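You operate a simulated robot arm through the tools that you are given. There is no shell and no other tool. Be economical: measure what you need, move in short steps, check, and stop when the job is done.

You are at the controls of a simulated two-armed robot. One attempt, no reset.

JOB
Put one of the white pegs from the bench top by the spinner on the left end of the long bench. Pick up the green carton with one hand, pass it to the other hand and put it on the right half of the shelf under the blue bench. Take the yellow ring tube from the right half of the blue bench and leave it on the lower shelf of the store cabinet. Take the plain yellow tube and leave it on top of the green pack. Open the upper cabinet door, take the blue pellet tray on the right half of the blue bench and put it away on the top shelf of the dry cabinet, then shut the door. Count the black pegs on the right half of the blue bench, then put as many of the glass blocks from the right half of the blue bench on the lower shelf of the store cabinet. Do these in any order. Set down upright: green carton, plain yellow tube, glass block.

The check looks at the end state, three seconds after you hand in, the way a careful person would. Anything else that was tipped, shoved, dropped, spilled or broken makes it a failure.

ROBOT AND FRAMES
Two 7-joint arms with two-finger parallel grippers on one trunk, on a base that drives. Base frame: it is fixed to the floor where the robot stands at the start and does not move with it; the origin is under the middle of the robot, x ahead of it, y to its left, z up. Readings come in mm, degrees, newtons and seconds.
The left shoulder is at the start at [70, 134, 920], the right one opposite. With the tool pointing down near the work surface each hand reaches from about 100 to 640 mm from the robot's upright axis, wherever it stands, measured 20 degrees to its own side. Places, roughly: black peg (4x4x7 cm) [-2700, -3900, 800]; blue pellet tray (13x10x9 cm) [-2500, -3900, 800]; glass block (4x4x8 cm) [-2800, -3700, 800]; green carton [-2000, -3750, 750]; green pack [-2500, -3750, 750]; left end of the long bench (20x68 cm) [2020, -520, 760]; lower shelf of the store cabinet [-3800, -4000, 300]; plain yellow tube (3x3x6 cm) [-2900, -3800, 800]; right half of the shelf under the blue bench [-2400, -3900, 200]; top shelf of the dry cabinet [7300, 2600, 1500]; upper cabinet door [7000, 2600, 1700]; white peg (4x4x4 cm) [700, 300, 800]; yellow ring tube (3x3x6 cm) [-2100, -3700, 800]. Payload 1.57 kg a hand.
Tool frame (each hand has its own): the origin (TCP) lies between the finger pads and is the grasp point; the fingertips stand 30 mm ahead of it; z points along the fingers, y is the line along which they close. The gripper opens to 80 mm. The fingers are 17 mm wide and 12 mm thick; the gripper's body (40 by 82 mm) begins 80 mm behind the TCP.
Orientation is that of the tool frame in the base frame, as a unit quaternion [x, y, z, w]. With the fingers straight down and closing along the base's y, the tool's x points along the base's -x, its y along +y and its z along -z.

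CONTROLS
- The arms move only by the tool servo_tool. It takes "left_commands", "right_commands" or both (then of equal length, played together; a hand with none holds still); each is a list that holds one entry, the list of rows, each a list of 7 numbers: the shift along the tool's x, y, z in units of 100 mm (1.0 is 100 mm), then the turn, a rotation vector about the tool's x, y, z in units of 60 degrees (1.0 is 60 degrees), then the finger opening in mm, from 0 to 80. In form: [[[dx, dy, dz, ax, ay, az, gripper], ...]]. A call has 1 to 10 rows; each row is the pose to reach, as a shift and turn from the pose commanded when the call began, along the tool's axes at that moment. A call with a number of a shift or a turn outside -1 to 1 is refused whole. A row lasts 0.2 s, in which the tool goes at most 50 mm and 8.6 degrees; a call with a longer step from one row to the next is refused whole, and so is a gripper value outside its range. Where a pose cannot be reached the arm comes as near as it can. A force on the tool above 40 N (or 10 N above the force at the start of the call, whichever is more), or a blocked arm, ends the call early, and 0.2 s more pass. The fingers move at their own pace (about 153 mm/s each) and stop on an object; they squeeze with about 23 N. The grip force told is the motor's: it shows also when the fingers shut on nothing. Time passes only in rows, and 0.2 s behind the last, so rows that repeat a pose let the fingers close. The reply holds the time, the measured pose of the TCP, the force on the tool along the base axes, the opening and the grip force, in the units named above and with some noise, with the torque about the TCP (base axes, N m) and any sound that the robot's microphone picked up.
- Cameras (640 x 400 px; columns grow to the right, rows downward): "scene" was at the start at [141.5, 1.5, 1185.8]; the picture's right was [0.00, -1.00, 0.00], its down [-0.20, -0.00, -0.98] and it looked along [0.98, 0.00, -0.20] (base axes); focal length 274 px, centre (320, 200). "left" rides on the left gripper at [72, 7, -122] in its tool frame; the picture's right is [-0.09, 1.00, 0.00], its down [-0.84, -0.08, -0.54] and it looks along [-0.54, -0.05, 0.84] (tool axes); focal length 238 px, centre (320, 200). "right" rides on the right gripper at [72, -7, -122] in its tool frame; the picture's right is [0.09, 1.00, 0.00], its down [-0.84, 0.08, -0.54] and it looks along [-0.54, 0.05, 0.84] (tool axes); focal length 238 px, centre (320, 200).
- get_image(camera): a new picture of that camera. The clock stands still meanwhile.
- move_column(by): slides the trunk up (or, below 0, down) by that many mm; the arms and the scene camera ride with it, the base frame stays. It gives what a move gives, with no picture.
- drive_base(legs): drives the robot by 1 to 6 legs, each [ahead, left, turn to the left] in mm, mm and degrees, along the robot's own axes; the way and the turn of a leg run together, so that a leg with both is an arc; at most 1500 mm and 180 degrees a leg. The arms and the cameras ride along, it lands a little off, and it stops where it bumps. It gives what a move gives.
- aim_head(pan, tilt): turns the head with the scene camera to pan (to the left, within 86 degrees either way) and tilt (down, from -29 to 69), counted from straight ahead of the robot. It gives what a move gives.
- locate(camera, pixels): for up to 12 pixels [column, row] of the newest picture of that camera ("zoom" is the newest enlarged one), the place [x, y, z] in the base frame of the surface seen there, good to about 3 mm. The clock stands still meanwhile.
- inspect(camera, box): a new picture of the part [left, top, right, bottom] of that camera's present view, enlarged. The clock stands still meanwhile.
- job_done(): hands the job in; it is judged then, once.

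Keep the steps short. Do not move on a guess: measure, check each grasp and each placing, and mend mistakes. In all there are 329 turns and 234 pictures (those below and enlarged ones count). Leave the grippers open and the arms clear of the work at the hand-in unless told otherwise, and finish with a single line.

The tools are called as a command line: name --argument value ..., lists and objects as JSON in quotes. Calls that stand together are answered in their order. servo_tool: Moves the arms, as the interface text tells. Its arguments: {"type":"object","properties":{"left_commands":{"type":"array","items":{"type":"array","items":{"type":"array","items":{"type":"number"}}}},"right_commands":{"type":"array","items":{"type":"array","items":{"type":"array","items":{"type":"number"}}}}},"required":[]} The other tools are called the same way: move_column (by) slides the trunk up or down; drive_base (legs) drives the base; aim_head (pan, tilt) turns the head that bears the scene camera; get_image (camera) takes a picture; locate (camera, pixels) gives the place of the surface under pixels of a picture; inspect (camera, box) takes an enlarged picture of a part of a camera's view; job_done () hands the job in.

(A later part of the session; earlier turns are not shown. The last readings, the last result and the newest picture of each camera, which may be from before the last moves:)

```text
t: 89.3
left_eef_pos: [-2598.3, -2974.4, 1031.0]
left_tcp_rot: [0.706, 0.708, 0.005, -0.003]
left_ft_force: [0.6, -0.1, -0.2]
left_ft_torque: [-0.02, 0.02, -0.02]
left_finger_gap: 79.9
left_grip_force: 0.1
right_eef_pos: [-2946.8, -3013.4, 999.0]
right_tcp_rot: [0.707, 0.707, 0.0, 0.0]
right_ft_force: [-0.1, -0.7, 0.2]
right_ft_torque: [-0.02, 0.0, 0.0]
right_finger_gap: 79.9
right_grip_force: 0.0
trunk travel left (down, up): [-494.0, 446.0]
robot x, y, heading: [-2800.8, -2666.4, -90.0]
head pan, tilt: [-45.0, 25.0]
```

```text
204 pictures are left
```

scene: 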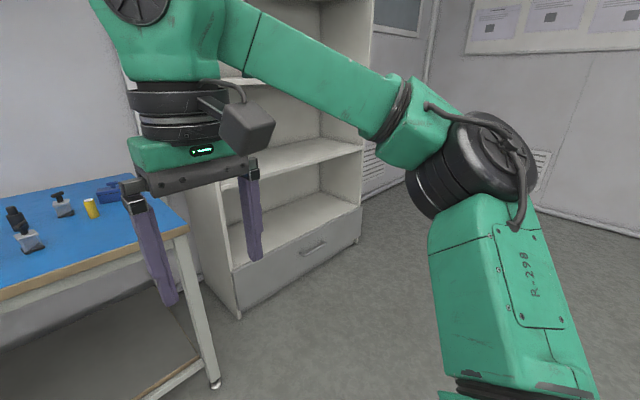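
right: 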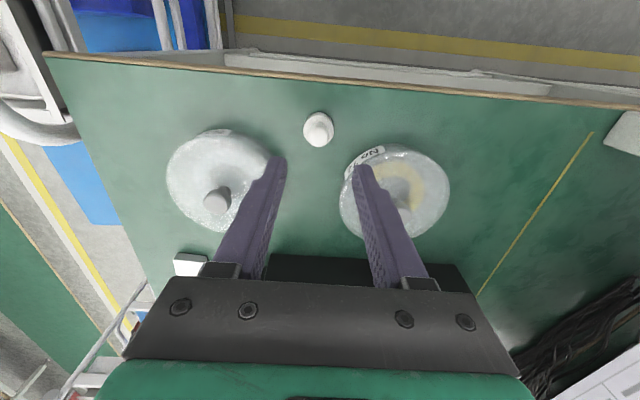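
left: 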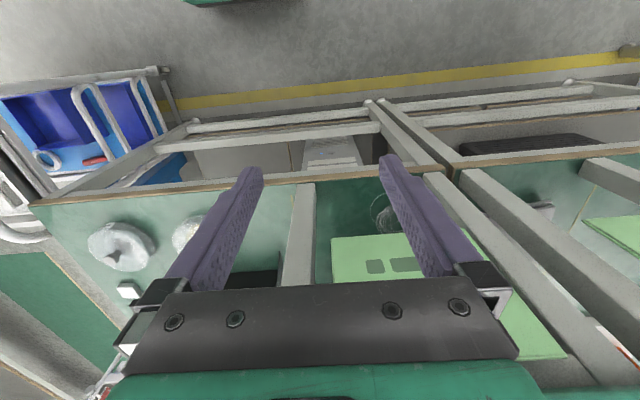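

The cabinet is open-fronted with shelves over a drawer. Measure it and the bench end; enlarge the right end items.

locate --camera "scene" --pixels '[[300, 232], [260, 215], [340, 205], [232, 268], [361, 205], [320, 150], [340, 158], [300, 80], [350, 148], [290, 200], [268, 245], [190, 232]]'

inspect --camera "scene" --box '[0, 160, 160, 260]'

```text
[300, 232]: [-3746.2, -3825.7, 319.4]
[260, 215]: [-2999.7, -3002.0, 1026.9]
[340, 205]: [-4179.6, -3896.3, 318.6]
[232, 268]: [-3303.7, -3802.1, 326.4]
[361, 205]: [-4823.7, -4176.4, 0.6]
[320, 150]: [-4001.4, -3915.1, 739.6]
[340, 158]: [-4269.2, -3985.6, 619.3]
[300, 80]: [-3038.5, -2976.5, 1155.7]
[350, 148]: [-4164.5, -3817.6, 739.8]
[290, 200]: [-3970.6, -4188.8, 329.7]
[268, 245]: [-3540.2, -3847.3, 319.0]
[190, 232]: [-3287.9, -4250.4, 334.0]
```

```text
4.00 times, centred on (80, 210) of scene
```

zoom: 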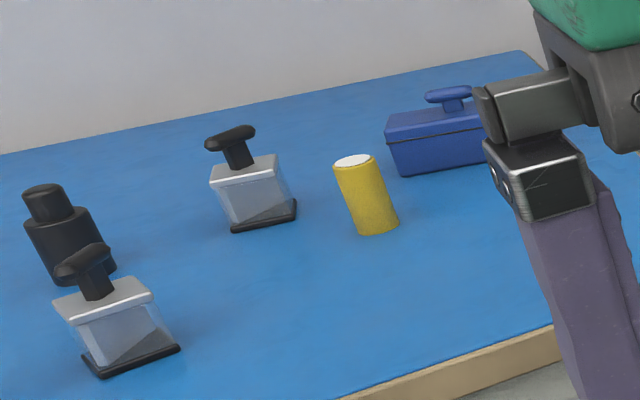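

Cabinet lower shelf z≈319, front y≈−3800, next shelf ≈715–740, x −3300…−4200. Now look down at my own base to learn its footprint.

aim_head --pan 0 --tilt 69

get_image --camera "scene"

```text
t: 90.5
left_eef_pos: [-2599.8, -2975.5, 1031.5]
left_tcp_rot: [0.705, 0.709, 0.005, -0.004]
left_ft_force: [0.7, 1.1, 0.4]
left_ft_torque: [0.0, -0.01, 0.04]
left_finger_gap: 80.0
left_grip_force: 0.1
right_eef_pos: [-2946.9, -3012.8, 1000.0]
right_tcp_rot: [0.707, 0.707, -0.001, 0.0]
right_ft_force: [-0.3, -0.3, -0.4]
right_ft_torque: [0.03, -0.01, -0.02]
right_finger_gap: 80.1
right_grip_force: 0.0
trunk travel left (down, up): [-494.0, 446.0]
robot x, y, heading: [-2796.9, -2663.6, -90.0]
head pan, tilt: [0.0, 68.8]
```

```text
202 pictures are left
```

scene: 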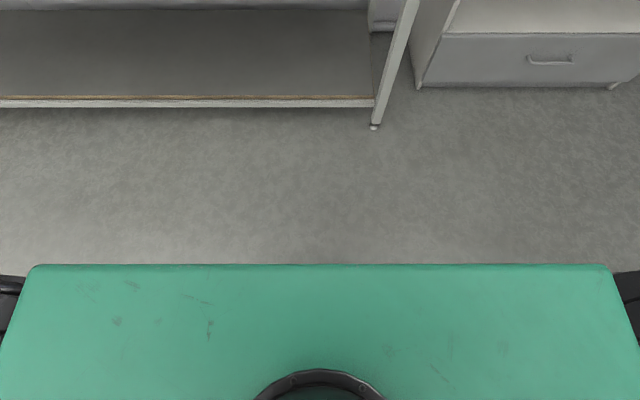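

locate --camera "scene" --pixels '[[320, 270], [40, 270], [600, 270], [200, 100], [375, 126], [200, 60], [500, 86], [200, 300]]'

```text
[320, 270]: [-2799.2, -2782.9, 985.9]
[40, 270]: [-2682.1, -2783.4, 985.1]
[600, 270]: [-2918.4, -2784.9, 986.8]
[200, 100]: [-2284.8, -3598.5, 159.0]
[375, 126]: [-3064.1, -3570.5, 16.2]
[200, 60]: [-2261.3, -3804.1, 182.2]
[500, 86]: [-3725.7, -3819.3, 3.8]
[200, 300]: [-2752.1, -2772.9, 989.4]
```

Trunk front is 120 mm ahead of the axis. Drive forward 440 and 50 left, to the distance known to be safe.

drive_base --legs '[[440, 50, 0]]'

aim_head --pan 0 --tilt 40

get_image --camera "scene"

get_image --camera "right"

```text
t: 93.2
left_eef_pos: [-2548.9, -3415.3, 1030.9]
left_tcp_rot: [0.707, 0.708, 0.005, -0.004]
left_ft_force: [-0.6, 0.1, 0.4]
left_ft_torque: [0.02, -0.04, -0.01]
left_finger_gap: 80.2
left_grip_force: 0.1
right_eef_pos: [-2896.2, -3452.4, 999.6]
right_tcp_rot: [0.708, 0.707, -0.001, 0.0]
right_ft_force: [-0.5, -1.2, 0.4]
right_ft_torque: [0.0, -0.01, 0.01]
right_finger_gap: 79.9
right_grip_force: 0.1
trunk travel left (down, up): [-494.0, 446.0]
robot x, y, heading: [-2746.5, -3103.0, -90.1]
head pan, tilt: [0.0, 68.8]
```

```text
t: 94.1
left_eef_pos: [-2549.6, -3416.0, 1031.2]
left_tcp_rot: [0.706, 0.708, 0.005, -0.004]
left_ft_force: [-0.2, 0.2, 0.0]
left_ft_torque: [0.0, 0.01, -0.02]
left_finger_gap: 80.0
left_grip_force: 0.0
right_eef_pos: [-2898.3, -3453.1, 999.9]
right_tcp_rot: [0.708, 0.706, 0.0, -0.001]
right_ft_force: [-0.1, 0.1, -0.1]
right_ft_torque: [0.01, -0.01, 0.01]
right_finger_gap: 79.8
right_grip_force: 0.1
trunk travel left (down, up): [-494.0, 446.0]
robot x, y, heading: [-2749.2, -3107.3, -90.2]
head pan, tilt: [0.0, 40.0]
```

```text
201 pictures are left
```

scene: 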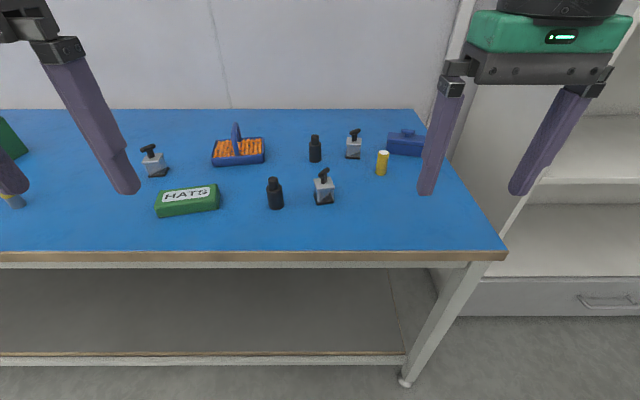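

```text
200 pictures are left
```

right: 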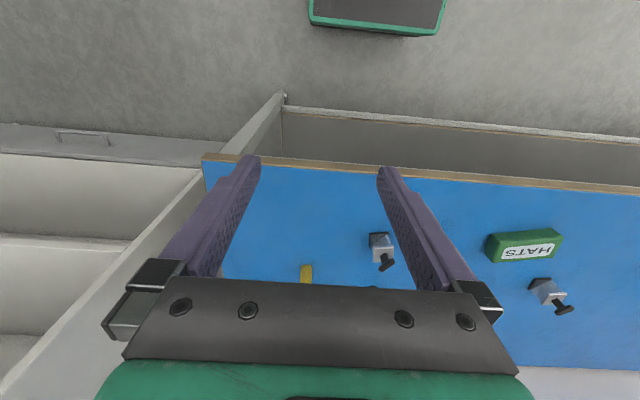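

The top of the right view shows my base's front (376,25). Measure it, and the items in the scene view.

locate --camera "right" --pixels '[[330, 25], [435, 33], [312, 8], [420, 168], [380, 243], [306, 272]]'

inspect --camera "scene" --box '[130, 110, 450, 230]'

locate --camera "scene" --pixels '[[382, 152], [382, 165], [323, 184], [323, 199], [275, 195], [315, 150], [353, 147], [188, 193], [188, 208], [237, 162], [154, 165], [300, 250]]'

```text
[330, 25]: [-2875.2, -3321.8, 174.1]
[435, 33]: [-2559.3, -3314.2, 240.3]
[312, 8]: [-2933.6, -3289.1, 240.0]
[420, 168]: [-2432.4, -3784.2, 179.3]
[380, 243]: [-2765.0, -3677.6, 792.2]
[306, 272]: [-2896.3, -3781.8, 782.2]
```

```text
2.00 times, centred on (290, 170) of scene
```

zoom: 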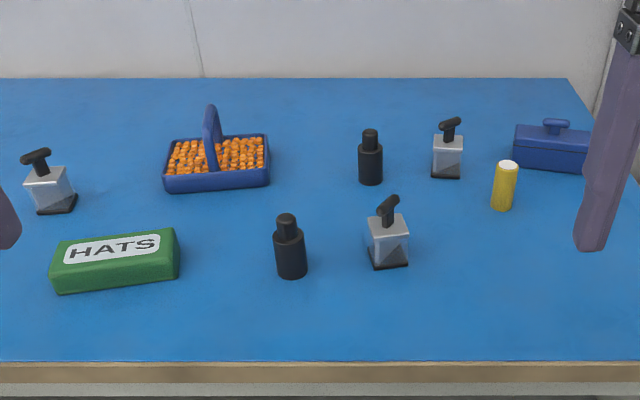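

```text
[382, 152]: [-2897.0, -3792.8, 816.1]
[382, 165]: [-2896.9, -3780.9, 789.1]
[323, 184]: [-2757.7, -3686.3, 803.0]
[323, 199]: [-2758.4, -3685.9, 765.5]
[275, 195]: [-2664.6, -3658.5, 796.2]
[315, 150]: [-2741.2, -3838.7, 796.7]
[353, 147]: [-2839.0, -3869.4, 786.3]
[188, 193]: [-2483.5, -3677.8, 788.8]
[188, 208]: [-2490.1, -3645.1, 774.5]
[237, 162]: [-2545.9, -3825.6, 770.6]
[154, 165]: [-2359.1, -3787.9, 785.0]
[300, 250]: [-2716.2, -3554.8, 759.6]
```

Base front is 215 mm ahead, top z 240; the under-shelf edge is y≈−3595. So y=−3250 is safe. Two black pegs → two glass blocks. Drive ahead 145.

drive_base --legs '[[145, 0, 0]]'

get_image --camera "right"

get_image --camera "left"

```text
t: 95.4
left_eef_pos: [-2548.9, -3561.2, 1030.7]
left_tcp_rot: [0.707, 0.707, 0.005, -0.003]
left_ft_force: [-0.2, 0.6, -1.3]
left_ft_torque: [-0.01, -0.03, -0.01]
left_finger_gap: 79.7
left_grip_force: 0.0
right_eef_pos: [-2897.7, -3596.7, 999.7]
right_tcp_rot: [0.708, 0.706, 0.0, 0.0]
right_ft_force: [-0.6, 0.2, -0.6]
right_ft_torque: [0.03, 0.01, -0.02]
right_finger_gap: 80.0
right_grip_force: 0.1
trunk travel left (down, up): [-494.0, 446.0]
robot x, y, heading: [-2746.6, -3247.7, -89.9]
head pan, tilt: [0.0, 40.0]
```

```text
198 pictures are left
```

right: 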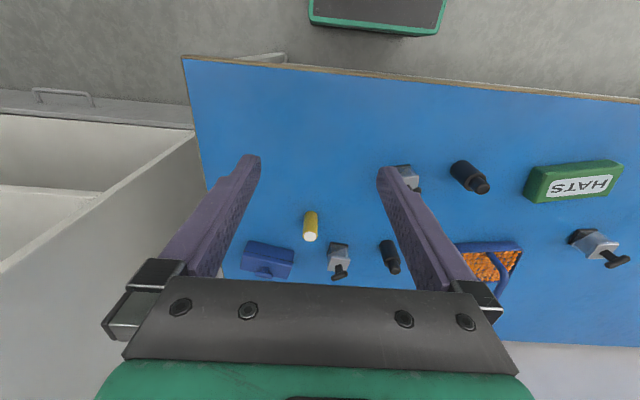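

```text
197 pictures are left
```

left: 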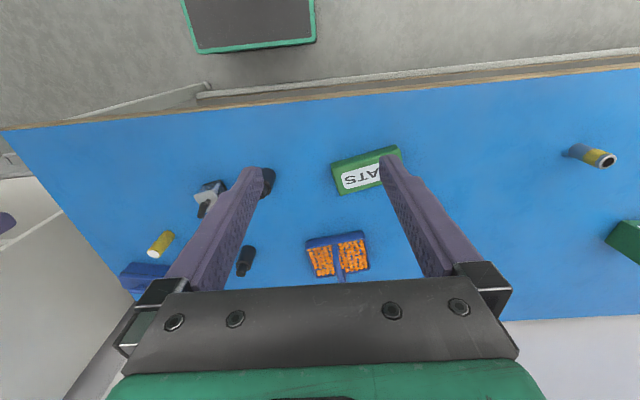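

Locate the yellow tube accurately in the right view.

locate --camera "right" --pixels '[[310, 236], [305, 236], [316, 236], [311, 218], [341, 250], [275, 255], [250, 245], [404, 172]]'

```text
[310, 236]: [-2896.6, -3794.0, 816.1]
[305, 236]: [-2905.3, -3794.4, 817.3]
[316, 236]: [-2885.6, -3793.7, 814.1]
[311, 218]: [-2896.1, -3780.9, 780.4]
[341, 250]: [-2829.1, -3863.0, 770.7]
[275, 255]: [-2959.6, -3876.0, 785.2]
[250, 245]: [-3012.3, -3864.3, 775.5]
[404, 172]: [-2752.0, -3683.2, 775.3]
```

Tube axis (−2896,−3795), top 816. Move above it.

servo_tool --right_commands '[[[-0.4, 0, 0.0, 0, 0, 0, 50], [-0.8, 0, 0.2, 0, 0, 0, 50], [-1.0, 0.01, 0.6, 0, 0, 0, 50], [-1.0, 0.01, 0.8, 0, 0, 0, 50]]]'

servo_tool --right_commands '[[[-0.4, 0, 0.0, 0, 0, 0, 50], [-0.8, 0, 0.0, 0, 0, 0, 50], [-0.98, 0, 0.2, 0, 0, 0, 50], [-0.98, 0, 0.4, 0, 0, 0, 50], [-0.98, 0, 0.4, 0, 0, 0, 50]]]'

get_image --camera "right"

```text
t: 96.4
left_eef_pos: [-2549.5, -3559.6, 1031.5]
left_tcp_rot: [0.707, 0.707, 0.005, -0.004]
left_ft_force: [0.0, -1.0, -0.7]
left_ft_torque: [0.02, -0.04, 0.0]
left_finger_gap: 80.0
left_grip_force: 0.0
right_eef_pos: [-2897.0, -3697.0, 918.4]
right_tcp_rot: [0.708, 0.706, -0.001, -0.001]
right_ft_force: [0.6, -0.2, 0.3]
right_ft_torque: [0.0, 0.0, 0.0]
right_finger_gap: 49.8
right_grip_force: 0.1
trunk travel left (down, up): [-494.0, 446.0]
robot x, y, heading: [-2748.7, -3249.9, -90.2]
head pan, tilt: [0.0, 40.0]
```

```text
t: 97.6
left_eef_pos: [-2548.1, -3560.5, 1031.5]
left_tcp_rot: [0.707, 0.707, 0.005, -0.003]
left_ft_force: [0.6, -0.6, -0.7]
left_ft_torque: [-0.02, -0.01, 0.01]
left_finger_gap: 80.0
left_grip_force: 0.1
right_eef_pos: [-2896.7, -3794.7, 879.8]
right_tcp_rot: [0.708, 0.707, 0.0, 0.0]
right_ft_force: [-0.7, 0.0, -0.1]
right_ft_torque: [-0.02, 0.05, -0.02]
right_finger_gap: 50.1
right_grip_force: 0.0
trunk travel left (down, up): [-494.0, 446.0]
robot x, y, heading: [-2746.8, -3245.9, -90.1]
head pan, tilt: [0.0, 40.0]
```

```text
196 pictures are left
```

right: 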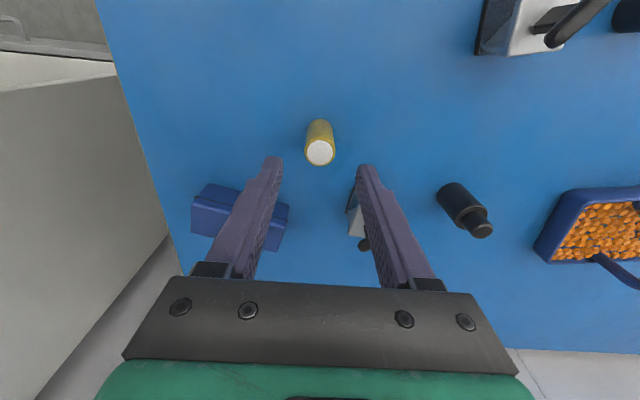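

Aligned. Lower 82 mm and close.

servo_tool --right_commands '[[[0, 0, 0.35, 0, 0, 0, 50], [0, 0, 0.7, 0, 0, 0, 50], [0, 0, 0.83, 0, 0, 0, 50], [0, 0, 0.83, 0, 0, 0, 50], [0, 0, 0.83, 0, 0, 0, 20], [0, 0, 0.83, 0, 0, 0, 10], [0, 0, 0.83, 0, 0, 0, 10]]]'

get_image --camera "right"

```text
t: 99.2
left_eef_pos: [-2549.7, -3559.8, 1030.7]
left_tcp_rot: [0.708, 0.706, 0.005, -0.003]
left_ft_force: [0.8, 0.1, 0.7]
left_ft_torque: [-0.01, 0.0, -0.02]
left_finger_gap: 80.2
left_grip_force: 0.0
right_eef_pos: [-2899.2, -3795.2, 796.2]
right_tcp_rot: [0.709, 0.706, -0.001, -0.001]
right_ft_force: [0.6, 0.7, -1.2]
right_ft_torque: [0.0, -0.02, -0.01]
right_finger_gap: 25.0
right_grip_force: 23.2
trunk travel left (down, up): [-494.0, 446.0]
robot x, y, heading: [-2750.7, -3247.0, -90.1]
head pan, tilt: [0.0, 40.0]
```

```text
195 pictures are left
```

right: 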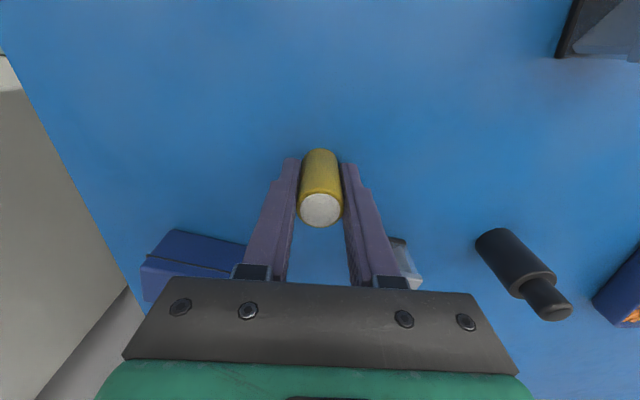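

Gripped (25 mm). Lift and pull back a bit.

servo_tool --right_commands '[[[0, 0, -0.4, 0, 0, 0, 10], [0, 0, -0.8, 0, 0, 0, 10], [0.2, 0, -1.0, 0, 0, 0, 10], [0.6, 0, -1.0, 0, 0, 0, 10], [1.0, 0, -1.0, 0, 0, 0, 10]]]'

servo_tool --right_commands '[[[0.1, 0, -0.4, 0, 0, 0, 10], [0.2, 0, -0.8, 0, 0, 0, 10], [0.2, 0, -0.8, 0, 0, 0, 10]]]'

drive_base --legs '[[0, 405, 0]]'

get_image --camera "right"

get_image --camera "scene"

```text
t: 100.4
left_eef_pos: [-2550.1, -3559.6, 1031.6]
left_tcp_rot: [0.707, 0.707, 0.004, -0.002]
left_ft_force: [0.3, -0.4, 0.7]
left_ft_torque: [0.02, -0.01, 0.0]
left_finger_gap: 80.0
left_grip_force: 0.0
right_eef_pos: [-2896.9, -3692.1, 897.9]
right_tcp_rot: [0.708, 0.706, 0.0, -0.001]
right_ft_force: [-0.1, -0.1, -0.6]
right_ft_torque: [-0.01, 0.0, -0.02]
right_finger_gap: 25.2
right_grip_force: 23.3
trunk travel left (down, up): [-494.0, 446.0]
robot x, y, heading: [-2746.5, -3248.5, -90.1]
head pan, tilt: [0.0, 40.0]
```

```text
t: 101.2
left_eef_pos: [-2549.8, -3561.5, 1030.9]
left_tcp_rot: [0.707, 0.707, 0.005, -0.003]
left_ft_force: [-0.2, 0.3, 0.4]
left_ft_torque: [0.01, -0.01, -0.03]
left_finger_gap: 80.1
left_grip_force: 0.1
right_eef_pos: [-2897.1, -3674.8, 978.2]
right_tcp_rot: [0.709, 0.705, 0.001, -0.001]
right_ft_force: [-0.8, 0.1, -0.5]
right_ft_torque: [-0.01, -0.03, 0.0]
right_finger_gap: 25.2
right_grip_force: 22.6
trunk travel left (down, up): [-494.0, 446.0]
robot x, y, heading: [-2750.3, -3248.3, -90.0]
head pan, tilt: [0.0, 40.0]
```

```text
t: 103.8
left_eef_pos: [-2142.6, -3560.0, 1031.6]
left_tcp_rot: [0.705, 0.709, 0.005, -0.003]
left_ft_force: [0.2, -0.3, -0.4]
left_ft_torque: [-0.03, -0.01, 0.02]
left_finger_gap: 80.1
left_grip_force: 0.0
right_eef_pos: [-2488.5, -3675.7, 977.5]
right_tcp_rot: [0.706, 0.708, -0.001, -0.001]
right_ft_force: [0.3, -0.4, -0.9]
right_ft_torque: [-0.01, -0.01, -0.02]
right_finger_gap: 25.1
right_grip_force: 23.1
trunk travel left (down, up): [-494.0, 446.0]
robot x, y, heading: [-2343.0, -3247.0, -89.8]
head pan, tilt: [0.0, 40.0]
```

```text
194 pictures are left
```

right: 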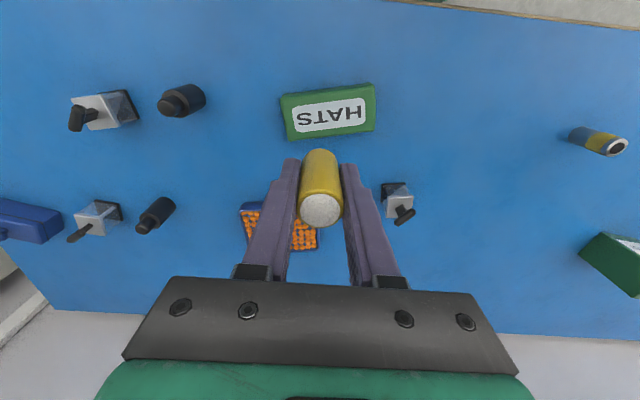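

```text
193 pictures are left
```

scene: 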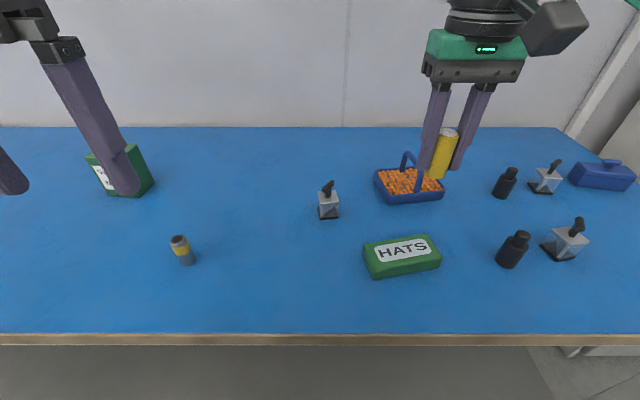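

Measure the pack's top corners in the right view.

locate --camera "right" --pixels '[[290, 134], [372, 124], [284, 100], [372, 90], [330, 130], [330, 100], [320, 116], [350, 110]]'

```text
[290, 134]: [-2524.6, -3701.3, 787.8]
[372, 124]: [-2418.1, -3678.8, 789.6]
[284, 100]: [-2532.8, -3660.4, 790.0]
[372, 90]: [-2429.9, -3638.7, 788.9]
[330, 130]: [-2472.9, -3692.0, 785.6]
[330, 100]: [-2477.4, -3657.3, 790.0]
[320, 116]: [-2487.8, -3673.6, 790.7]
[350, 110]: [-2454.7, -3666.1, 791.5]
```

Pack top z≈790, centre (−2476,−3670). Move above, then lower in two stages to 827.

servo_tool --right_commands '[[[0.05, 0.125, 0.3, 0, 0, 0, 10], [0.05, 0.125, 0.7, 0, 0, 0, 10], [0.05, 0.125, 1.0, 0, 0, 0, 10], [0.05, 0.125, 1.0, 0, 0, 0, 10]]]'

get_image --camera "right"

```text
t: 104.8
left_eef_pos: [-2142.8, -3557.9, 1031.5]
left_tcp_rot: [0.705, 0.709, 0.005, -0.004]
left_ft_force: [0.7, 0.7, 0.6]
left_ft_torque: [0.0, 0.0, -0.03]
left_finger_gap: 80.1
left_grip_force: 0.1
right_eef_pos: [-2476.7, -3670.0, 877.6]
right_tcp_rot: [0.707, 0.707, 0.0, 0.0]
right_ft_force: [-0.3, 0.4, -0.1]
right_ft_torque: [-0.02, 0.02, 0.02]
right_finger_gap: 25.1
right_grip_force: 23.3
trunk travel left (down, up): [-494.0, 446.0]
robot x, y, heading: [-2341.7, -3249.9, -89.7]
head pan, tilt: [0.0, 40.0]
```

```text
192 pictures are left
```

right: 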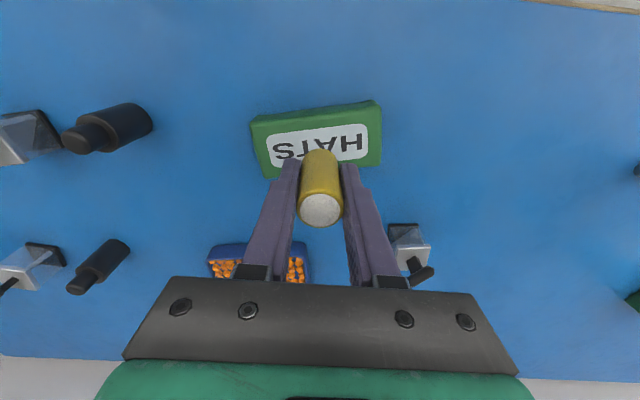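

servo_tool --right_commands '[[[0, 0, 0.3, 0, 0, 0, 10], [0, 0, 0.46, 0, 0, 0, 10], [0, 0, 0.495, 0, 0, 0, 10], [0, 0, 0.515, 0, 0, 0, 10], [0, 0, 0.515, 0, 0, 0, 10]]]'

inspect --camera "scene" --box '[340, 150, 500, 290]'

```text
t: 106.0
left_eef_pos: [-2141.1, -3559.3, 1031.2]
left_tcp_rot: [0.706, 0.709, 0.004, -0.003]
left_ft_force: [1.0, -1.0, 0.3]
left_ft_torque: [0.0, -0.04, -0.01]
left_finger_gap: 80.0
left_grip_force: 0.1
right_eef_pos: [-2476.9, -3671.5, 825.8]
right_tcp_rot: [0.707, 0.707, 0.0, 0.001]
right_ft_force: [-1.1, -2.3, 6.8]
right_ft_torque: [-0.08, 0.02, -0.03]
right_finger_gap: 25.1
right_grip_force: 22.8
trunk travel left (down, up): [-494.0, 446.0]
robot x, y, heading: [-2340.5, -3250.7, -89.7]
head pan, tilt: [0.0, 40.0]
```

```text
2.86 times, centred on (420, 220) of scene
```

zoom: 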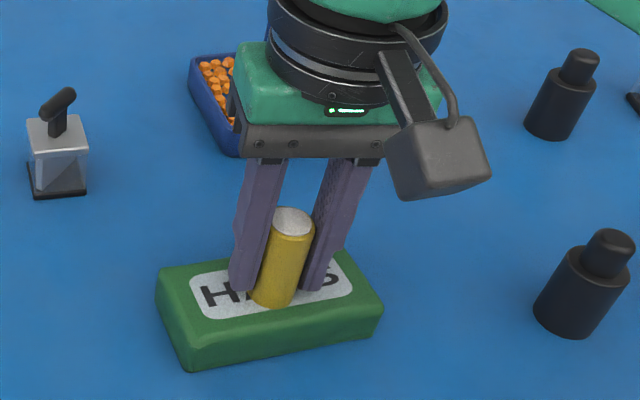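

Contact (7 N). Release and rise.

servo_tool --right_commands '[[[0, 0, -0.005, 0, 0, 0, 10], [0, 0, -0.005, 0, 0, 0, 30], [0, 0, -0.005, 0, 0, 0, 50], [0, 0, -0.005, 0, 0, 0, 50], [0, 0, -0.3, 0, 0, 0, 50], [0, 0, -0.7, 0, 0, 0, 50], [0, 0, -1.0, 0, 0, 0, 50], [0, 0, -1.0, 0, 0, 0, 50]]]'

get_image --camera "right"

```text
t: 107.8
left_eef_pos: [-2142.8, -3559.3, 1031.5]
left_tcp_rot: [0.705, 0.709, 0.005, -0.004]
left_ft_force: [0.7, -0.1, 0.6]
left_ft_torque: [0.02, -0.01, -0.03]
left_finger_gap: 79.7
left_grip_force: 0.1
right_eef_pos: [-2476.4, -3669.8, 925.4]
right_tcp_rot: [0.706, 0.708, -0.001, 0.0]
right_ft_force: [0.8, 0.3, -0.2]
right_ft_torque: [0.02, -0.02, 0.04]
right_finger_gap: 50.1
right_grip_force: 0.1
trunk travel left (down, up): [-494.0, 446.0]
robot x, y, heading: [-2345.6, -3246.8, -89.8]
head pan, tilt: [0.0, 40.0]
```

```text
190 pictures are left
```

right: 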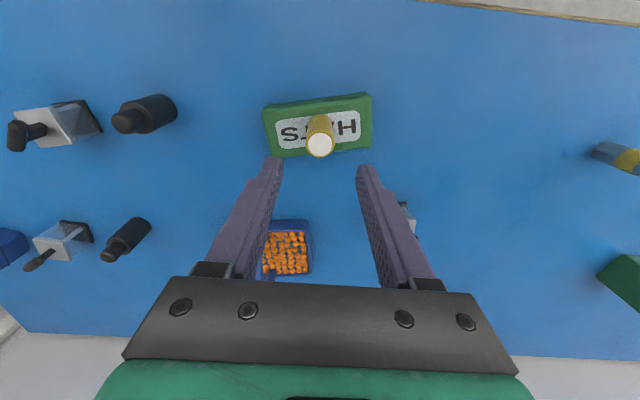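

Tube stands on the pack. Next the ring tube with the left hand, tilted 45° (needed for the cabinet shelf). Look first.

get_image --camera "left"

inspect --camera "scene" --box '[80, 130, 240, 290]'

```text
189 pictures are left
```

left: 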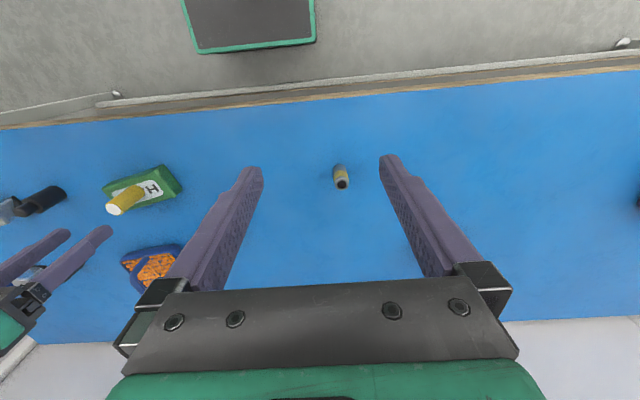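

```text
2.50 times, centred on (160, 210) of scene
```

zoom: 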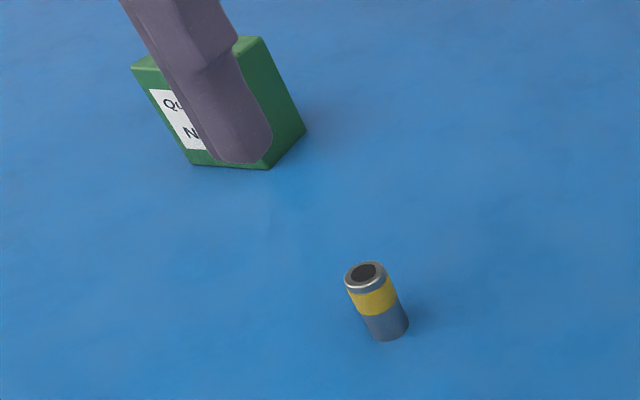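

locate --camera "left" --pixels '[[341, 183], [340, 172], [347, 178], [335, 178], [338, 167], [342, 188]]'

locate --camera "zoom" --pixels '[[375, 300], [385, 330], [352, 280], [380, 272], [366, 290]]'

```text
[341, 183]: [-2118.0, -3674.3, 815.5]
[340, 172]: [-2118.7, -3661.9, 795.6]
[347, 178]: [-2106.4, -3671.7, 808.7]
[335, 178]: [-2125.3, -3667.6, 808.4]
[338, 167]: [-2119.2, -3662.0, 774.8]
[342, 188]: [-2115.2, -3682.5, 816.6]
```

```text
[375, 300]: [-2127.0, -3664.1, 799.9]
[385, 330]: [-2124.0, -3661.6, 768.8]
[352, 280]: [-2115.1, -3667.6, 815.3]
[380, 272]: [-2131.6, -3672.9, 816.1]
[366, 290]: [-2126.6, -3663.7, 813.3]
```

Ring tube axis (−2118,−3675), z 760–816. Tilt the left hand 45° while moving above it.

servo_tool --left_commands '[[[0, 0.05, 0.1, 0, -0.13, 0, 60], [0, 0.1, 0.3, 0, -0.26, 0, 60], [0, 0.15, 0.5, 0, -0.39, 0, 60], [0, 0.2, 0.7, 0, -0.52, 0, 60], [0, 0.25, 0.9, 0, -0.65, 0, 60], [0, 0.25, 1.0, 0, -0.75, 0, 60], [0, 0.25, 1.0, 0, -0.75, 0, 60]]]'

get_image --camera "left"

```text
t: 109.3
left_eef_pos: [-2109.5, -3595.6, 1005.8]
left_tcp_rot: [0.653, 0.656, -0.266, 0.268]
left_ft_force: [0.1, 0.0, 0.3]
left_ft_torque: [0.04, 0.0, 0.01]
left_finger_gap: 60.1
left_grip_force: 0.1
left hand out of reach, approached as far as the arm can: row 4, 5, 6, 7
right_eef_pos: [-2475.9, -3669.8, 926.5]
right_tcp_rot: [0.707, 0.708, 0.0, 0.0]
right_ft_force: [0.1, 0.6, -0.3]
right_ft_torque: [0.02, 0.01, 0.01]
right_finger_gap: 50.1
right_grip_force: 0.1
trunk travel left (down, up): [-494.0, 446.0]
robot x, y, heading: [-2346.0, -3245.3, -89.7]
head pan, tilt: [0.0, 40.0]
```

```text
187 pictures are left
```

left: 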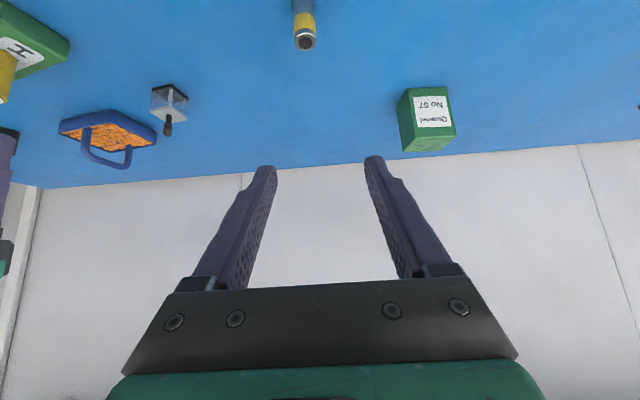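

Tilt reached but the spot is too near my body. Back the base off 110 mm.

drive_base --legs '[[-110, 0, 0]]'

servo_tool --left_commands '[[[-0.25, 0, 0.25, 0, 0, 0, 60], [-0.5, 0, 0.5, 0, 0, 0, 60], [-0.5, 0, 0.5, 0, 0, 0, 60]]]'

```text
t: 110.5
left_eef_pos: [-2108.5, -3484.6, 1005.2]
left_tcp_rot: [0.654, 0.655, -0.266, 0.267]
left_ft_force: [0.7, 0.2, 0.3]
left_ft_torque: [-0.02, 0.0, 0.0]
left_finger_gap: 59.9
left_grip_force: 0.0
right_eef_pos: [-2476.8, -3558.7, 926.2]
right_tcp_rot: [0.707, 0.707, 0.0, 0.0]
right_ft_force: [-0.1, 0.0, -0.2]
right_ft_torque: [-0.03, 0.02, -0.04]
right_finger_gap: 49.9
right_grip_force: 0.1
trunk travel left (down, up): [-494.0, 446.0]
robot x, y, heading: [-2345.5, -3135.3, -89.9]
head pan, tilt: [0.0, 40.0]
```

```text
t: 111.3
left_eef_pos: [-2107.8, -3554.7, 1004.8]
left_tcp_rot: [0.654, 0.656, -0.265, 0.267]
left_ft_force: [-0.1, 0.3, -0.8]
left_ft_torque: [0.0, 0.01, 0.0]
left_finger_gap: 60.2
left_grip_force: 0.1
right_eef_pos: [-2476.6, -3559.5, 925.6]
right_tcp_rot: [0.707, 0.707, 0.0, 0.0]
right_ft_force: [-0.5, 0.6, -0.3]
right_ft_torque: [-0.02, -0.02, 0.03]
right_finger_gap: 50.2
right_grip_force: 0.0
trunk travel left (down, up): [-494.0, 446.0]
robot x, y, heading: [-2342.9, -3138.2, -90.0]
head pan, tilt: [0.0, 40.0]
```

servo_tool --left_commands '[[[0.12, -0.05, 0.3, 0, 0, 0, 60], [0.24, -0.1, 0.6, 0, 0, 0, 60], [0.35, -0.1, 0.92, 0, 0, 0, 60], [0.35, -0.1, 0.92, 0, 0, 0, 60]]]'

get_image --camera "left"

```text
t: 112.3
left_eef_pos: [-2118.6, -3593.7, 913.2]
left_tcp_rot: [0.654, 0.656, -0.266, 0.267]
left_ft_force: [0.0, -0.2, -0.3]
left_ft_torque: [-0.03, 0.01, 0.0]
left_finger_gap: 60.0
left_grip_force: 0.1
right_eef_pos: [-2475.9, -3559.2, 926.3]
right_tcp_rot: [0.707, 0.708, 0.0, 0.001]
right_ft_force: [-0.2, 0.3, -0.1]
right_ft_torque: [0.01, -0.01, 0.0]
right_finger_gap: 50.1
right_grip_force: 0.1
trunk travel left (down, up): [-494.0, 446.0]
robot x, y, heading: [-2345.5, -3136.3, -89.5]
head pan, tilt: [0.0, 40.0]
```

```text
186 pictures are left
```

left: 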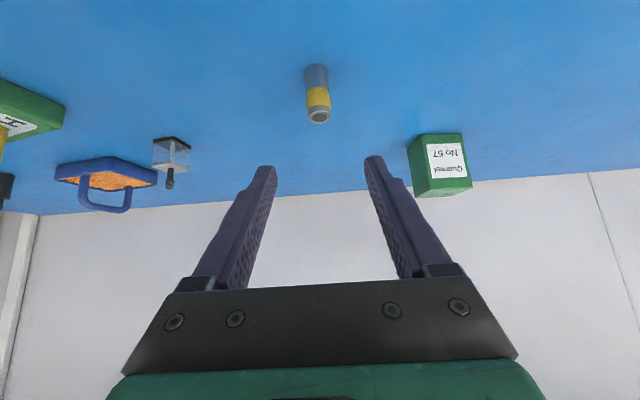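

servo_tool --left_commands '[[[0.26, 0, 0.3, 0, 0, 0, 60], [0.26, 0, 0.6, 0, 0, 0, 60], [0.26, 0, 0.8, 0, 0, 0, 60], [0.26, 0, 0.8, 0, 0, 0, 60]]]'

get_image --camera "left"

```text
t: 113.3
left_eef_pos: [-2117.3, -3631.5, 836.8]
left_tcp_rot: [0.653, 0.657, -0.265, 0.268]
left_ft_force: [-0.8, 0.1, 0.2]
left_ft_torque: [-0.02, 0.0, 0.02]
left_finger_gap: 59.9
left_grip_force: 0.2
left hand out of reach, approached as far as the arm can: row 1
right_eef_pos: [-2475.8, -3558.9, 926.0]
right_tcp_rot: [0.706, 0.708, 0.0, -0.001]
right_ft_force: [0.8, 0.6, 0.4]
right_ft_torque: [0.02, 0.07, 0.03]
right_finger_gap: 49.9
right_grip_force: 0.1
trunk travel left (down, up): [-494.0, 446.0]
robot x, y, heading: [-2346.6, -3138.7, -89.8]
head pan, tilt: [0.0, 40.0]
```

```text
185 pictures are left
```

left: 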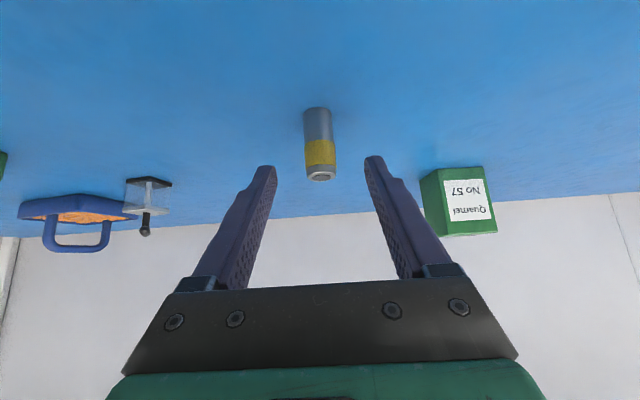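

Aligned with the tube. Advance 60 mm along the tool and close.

servo_tool --left_commands '[[[0, 0, 0.3, 0, 0, 0, 60], [0, 0, 0.5, 0, 0, 0, 60], [0, 0, 0.6, 0, 0, 0, 60], [0, 0, 0.6, 0, 0, 0, 60], [0, 0, 0.6, 0, 0, 0, 25], [0, 0, 0.6, 0, 0, 0, 10], [0, 0, 0.6, 0, 0, 0, 10]]]'

get_image --camera "left"

```text
t: 115.0
left_eef_pos: [-2117.3, -3675.0, 794.2]
left_tcp_rot: [0.654, 0.656, -0.265, 0.267]
left_ft_force: [0.3, -0.1, -0.7]
left_ft_torque: [-0.04, 0.0, -0.04]
left_finger_gap: 23.2
left_grip_force: 23.3
right_eef_pos: [-2475.6, -3558.6, 927.7]
right_tcp_rot: [0.707, 0.708, 0.0, 0.0]
right_ft_force: [-0.4, 0.1, 0.3]
right_ft_torque: [0.01, -0.01, -0.02]
right_finger_gap: 50.1
right_grip_force: 0.1
trunk travel left (down, up): [-494.0, 446.0]
robot x, y, heading: [-2344.3, -3136.6, -89.8]
head pan, tilt: [0.0, 40.0]
```

```text
184 pictures are left
```

left: 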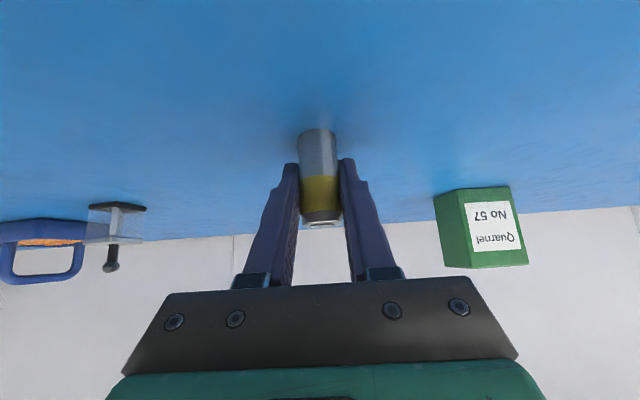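

Ring tube gripped (23 mm). Raise it 120 mm straight up, and raise the right hand clear too.

servo_tool --left_commands '[[[-0.2, 0, -0.2, 0, 0, 0, 10], [-0.5, 0, -0.5, 0, 0, 0, 10], [-0.8, 0, -0.8, 0, 0, 0, 10], [-0.95, 0, -0.95, 0, 0, 0, 10]]]' --right_commands '[[[0, 0, -0.2, 0, 0, 0, 60], [0, 0, -0.4, 0, 0, 0, 60], [0, 0, -0.6, 0, 0, 0, 60], [0, 0, -0.6, 0, 0, 0, 60]]]'

drive_base --legs '[[0, -265, 0]]'

get_image --camera "right"

get_image --camera "left"

```text
t: 116.0
left_eef_pos: [-2118.4, -3676.9, 929.8]
left_tcp_rot: [0.654, 0.657, -0.265, 0.267]
left_ft_force: [0.3, -0.1, -0.8]
left_ft_torque: [-0.02, 0.01, -0.01]
left_finger_gap: 23.6
left_grip_force: 22.8
right_eef_pos: [-2476.4, -3560.3, 986.1]
right_tcp_rot: [0.706, 0.708, 0.0, 0.001]
right_ft_force: [0.6, 0.7, -0.2]
right_ft_torque: [0.01, 0.0, -0.01]
right_finger_gap: 60.0
right_grip_force: 0.0
trunk travel left (down, up): [-494.0, 446.0]
robot x, y, heading: [-2342.9, -3138.7, -90.0]
head pan, tilt: [0.0, 40.0]
```

```text
t: 117.8
left_eef_pos: [-2387.3, -3677.8, 930.1]
left_tcp_rot: [0.655, 0.656, -0.265, 0.267]
left_ft_force: [-0.1, 0.3, -0.6]
left_ft_torque: [-0.02, 0.04, 0.03]
left_finger_gap: 23.3
left_grip_force: 23.1
right_eef_pos: [-2743.5, -3559.4, 985.0]
right_tcp_rot: [0.707, 0.707, 0.0, 0.0]
right_ft_force: [-0.6, 0.1, -0.3]
right_ft_torque: [0.0, 0.0, -0.02]
right_finger_gap: 60.2
right_grip_force: 0.1
trunk travel left (down, up): [-494.0, 446.0]
robot x, y, heading: [-2606.4, -3139.1, -90.0]
head pan, tilt: [0.0, 40.0]
```

```text
183 pictures are left
```

right: 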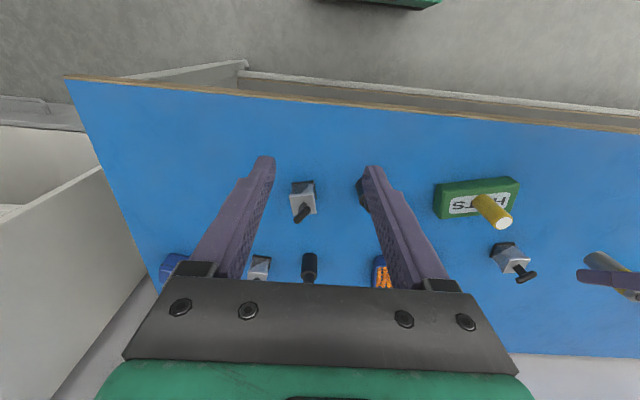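

```text
182 pictures are left
```

left: 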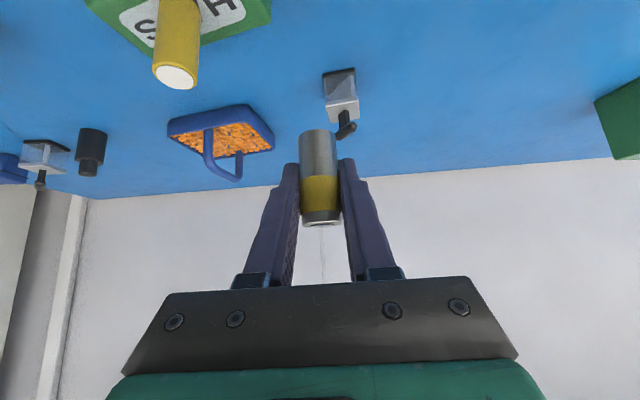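

Enlarge the target block (right view, around (303,200)) and measure its faces.

inspect --camera "right" --box '[270, 165, 350, 235]'

locate --camera "right" --pixels '[[291, 181], [315, 180], [291, 197], [314, 197], [300, 215], [303, 189], [365, 205]]'

```text
5.71 times, centred on (310, 200) of right
```

zoom: 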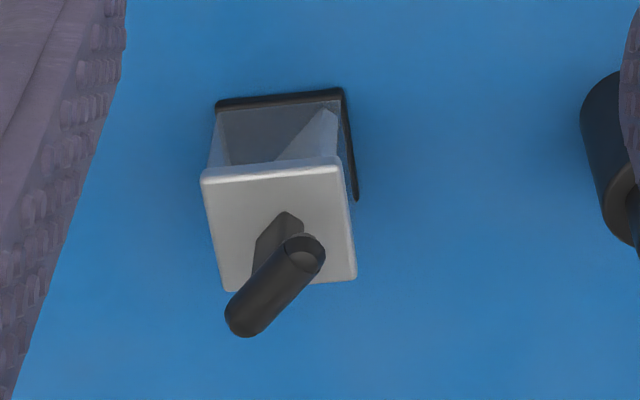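

```text
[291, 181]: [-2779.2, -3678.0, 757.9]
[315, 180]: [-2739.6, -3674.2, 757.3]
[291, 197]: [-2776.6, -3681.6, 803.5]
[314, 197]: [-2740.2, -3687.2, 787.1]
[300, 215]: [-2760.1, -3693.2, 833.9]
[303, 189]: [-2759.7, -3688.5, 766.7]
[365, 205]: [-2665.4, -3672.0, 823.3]
```

locate --camera "zoom" --pixels '[[208, 180], [334, 167], [350, 272], [230, 286], [280, 225], [218, 106], [338, 94]]'

```text
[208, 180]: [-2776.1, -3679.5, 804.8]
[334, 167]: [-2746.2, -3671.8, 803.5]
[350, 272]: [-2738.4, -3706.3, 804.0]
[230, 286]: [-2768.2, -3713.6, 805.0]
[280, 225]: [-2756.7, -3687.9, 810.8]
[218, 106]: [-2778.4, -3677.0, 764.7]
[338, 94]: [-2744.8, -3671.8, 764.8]
```

Block top z≈804, centre (−2757,−3693), turned about 14°. I yaw the right hand 14° to match, then pitch 45°.

servo_tool --right_commands '[[[-0.3, -0.15, 0, 0, 0, -0.12, 65], [-0.65, -0.3, 0.2, 0, 0, -0.233, 65], [-0.65, -0.3, 0.4, 0, 0, -0.233, 65], [-0.65, -0.3, 0.4, 0, 0, -0.233, 65]]]'

servo_tool --right_commands '[[[0, 0, 0, 0, -0.13, 0, 65], [0, 0, 0, 0, -0.26, 0, 65], [0, 0, 0, 0, -0.39, 0, 65], [0, 0, 0, 0, -0.52, 0, 65], [0, 0, 0, 0, -0.65, 0, 65], [0, 0, 0, 0, -0.75, 0, 65], [0, 0, 0, 0, -0.75, 0, 65]]]'

get_image --camera "right"

```text
t: 118.8
left_eef_pos: [-2385.5, -3676.9, 929.2]
left_tcp_rot: [0.655, 0.655, -0.266, 0.267]
left_ft_force: [-0.2, 0.3, -0.2]
left_ft_torque: [-0.02, 0.02, 0.03]
left_finger_gap: 23.6
left_grip_force: 22.8
right_eef_pos: [-2772.8, -3625.2, 946.0]
right_tcp_rot: [0.615, 0.788, 0.0, 0.0]
right_ft_force: [-0.3, 0.0, 0.0]
right_ft_torque: [0.01, 0.0, 0.02]
right_finger_gap: 64.9
right_grip_force: 0.0
trunk travel left (down, up): [-494.0, 446.0]
robot x, y, heading: [-2610.9, -3139.7, -90.2]
head pan, tilt: [0.0, 40.0]
```

```text
t: 120.5
left_eef_pos: [-2384.4, -3677.5, 929.7]
left_tcp_rot: [0.654, 0.656, -0.265, 0.267]
left_ft_force: [0.3, -0.7, -1.2]
left_ft_torque: [0.0, -0.03, 0.0]
left_finger_gap: 23.1
left_grip_force: 23.4
right_eef_pos: [-2772.6, -3624.7, 945.9]
right_tcp_rot: [0.569, 0.728, -0.236, 0.302]
right_ft_force: [0.2, 0.2, -0.5]
right_ft_torque: [0.01, -0.01, -0.01]
right_finger_gap: 65.1
right_grip_force: 0.1
trunk travel left (down, up): [-494.0, 446.0]
robot x, y, heading: [-2609.0, -3140.7, -90.1]
head pan, tilt: [0.0, 40.0]
```

```text
180 pictures are left
```

right: 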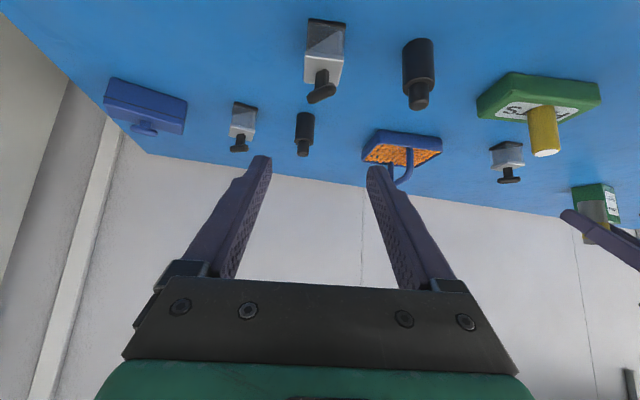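

Yaw matches (block looks square). Go down 85 mm to the pre-grasp.

servo_tool --right_commands '[[[0.2, 0, 0.2, 0, 0, 0, 65], [0.45, 0, 0.45, 0, 0, 0, 65], [0.6, 0, 0.6, 0, 0, 0, 65], [0.6, 0, 0.6, 0, 0, 0, 65]]]'

get_image --camera "right"

```text
t: 121.5
left_eef_pos: [-2384.8, -3677.6, 929.1]
left_tcp_rot: [0.654, 0.656, -0.265, 0.267]
left_ft_force: [0.3, -0.2, -0.5]
left_ft_torque: [0.01, 0.01, -0.04]
left_finger_gap: 23.4
left_grip_force: 23.7
right_eef_pos: [-2772.3, -3623.6, 860.8]
right_tcp_rot: [0.568, 0.728, -0.236, 0.301]
right_ft_force: [-0.1, -0.5, 0.0]
right_ft_torque: [-0.01, -0.04, 0.02]
right_finger_gap: 65.2
right_grip_force: 0.1
trunk travel left (down, up): [-494.0, 446.0]
robot x, y, heading: [-2612.7, -3136.0, -90.0]
head pan, tilt: [0.0, 40.0]
```

```text
179 pictures are left
```

right: 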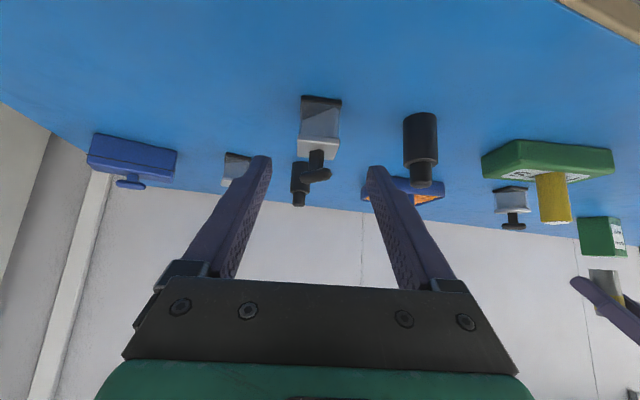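

Advance 100 mm along the tool toward the block, then close.

servo_tool --right_commands '[[[0, 0, 0.35, 0, 0, 0, 65], [0, 0, 0.7, 0, 0, 0, 65], [0, 0, 0.9, 0, 0, 0, 65], [0, 0, 0.99, 0, 0, 0, 65], [0, 0, 0.99, 0, 0, 0, 65]]]'

get_image --camera "right"

```text
t: 122.7
left_eef_pos: [-2385.9, -3677.5, 930.1]
left_tcp_rot: [0.655, 0.656, -0.265, 0.266]
left_ft_force: [0.1, 0.2, -0.9]
left_ft_torque: [0.02, 0.04, -0.01]
left_finger_gap: 23.4
left_grip_force: 22.8
right_eef_pos: [-2755.8, -3693.6, 790.7]
right_tcp_rot: [0.569, 0.728, -0.235, 0.301]
right_ft_force: [0.3, 0.0, 0.1]
right_ft_torque: [0.01, 0.0, 0.01]
right_finger_gap: 65.1
right_grip_force: 0.1
trunk travel left (down, up): [-494.0, 446.0]
robot x, y, heading: [-2614.5, -3139.5, -89.8]
head pan, tilt: [0.0, 40.0]
```

```text
178 pictures are left
```

right: 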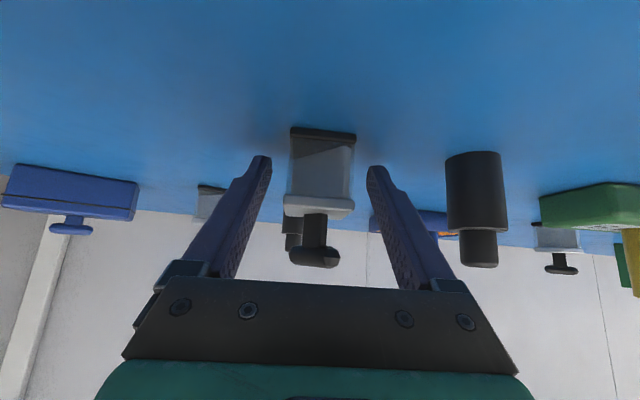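

Block is between the fingers. Close.

servo_tool --right_commands '[[[0, 0, 0, 0, 0, 0, 40], [0, 0, 0, 0, 0, 0, 25], [0, 0, 0, 0, 0, 0, 20], [0, 0, 0, 0, 0, 0, 20]]]'

get_image --camera "right"

```text
t: 123.7
left_eef_pos: [-2385.7, -3677.9, 929.2]
left_tcp_rot: [0.654, 0.656, -0.265, 0.267]
left_ft_force: [0.1, 0.2, -0.4]
left_ft_torque: [0.01, 0.0, -0.01]
left_finger_gap: 23.5
left_grip_force: 23.3
right_eef_pos: [-2756.8, -3692.2, 791.9]
right_tcp_rot: [0.569, 0.728, -0.237, 0.302]
right_ft_force: [0.9, -0.2, -0.2]
right_ft_torque: [0.01, 0.04, 0.02]
right_finger_gap: 37.9
right_grip_force: 22.8
trunk travel left (down, up): [-494.0, 446.0]
robot x, y, heading: [-2607.2, -3139.0, -89.8]
head pan, tilt: [0.0, 40.0]
```

```text
177 pictures are left
```

right: 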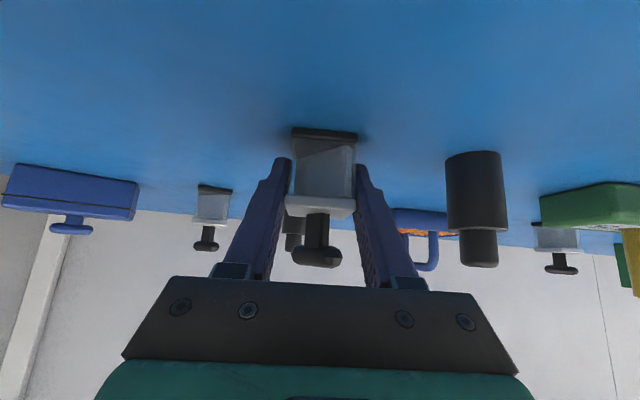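

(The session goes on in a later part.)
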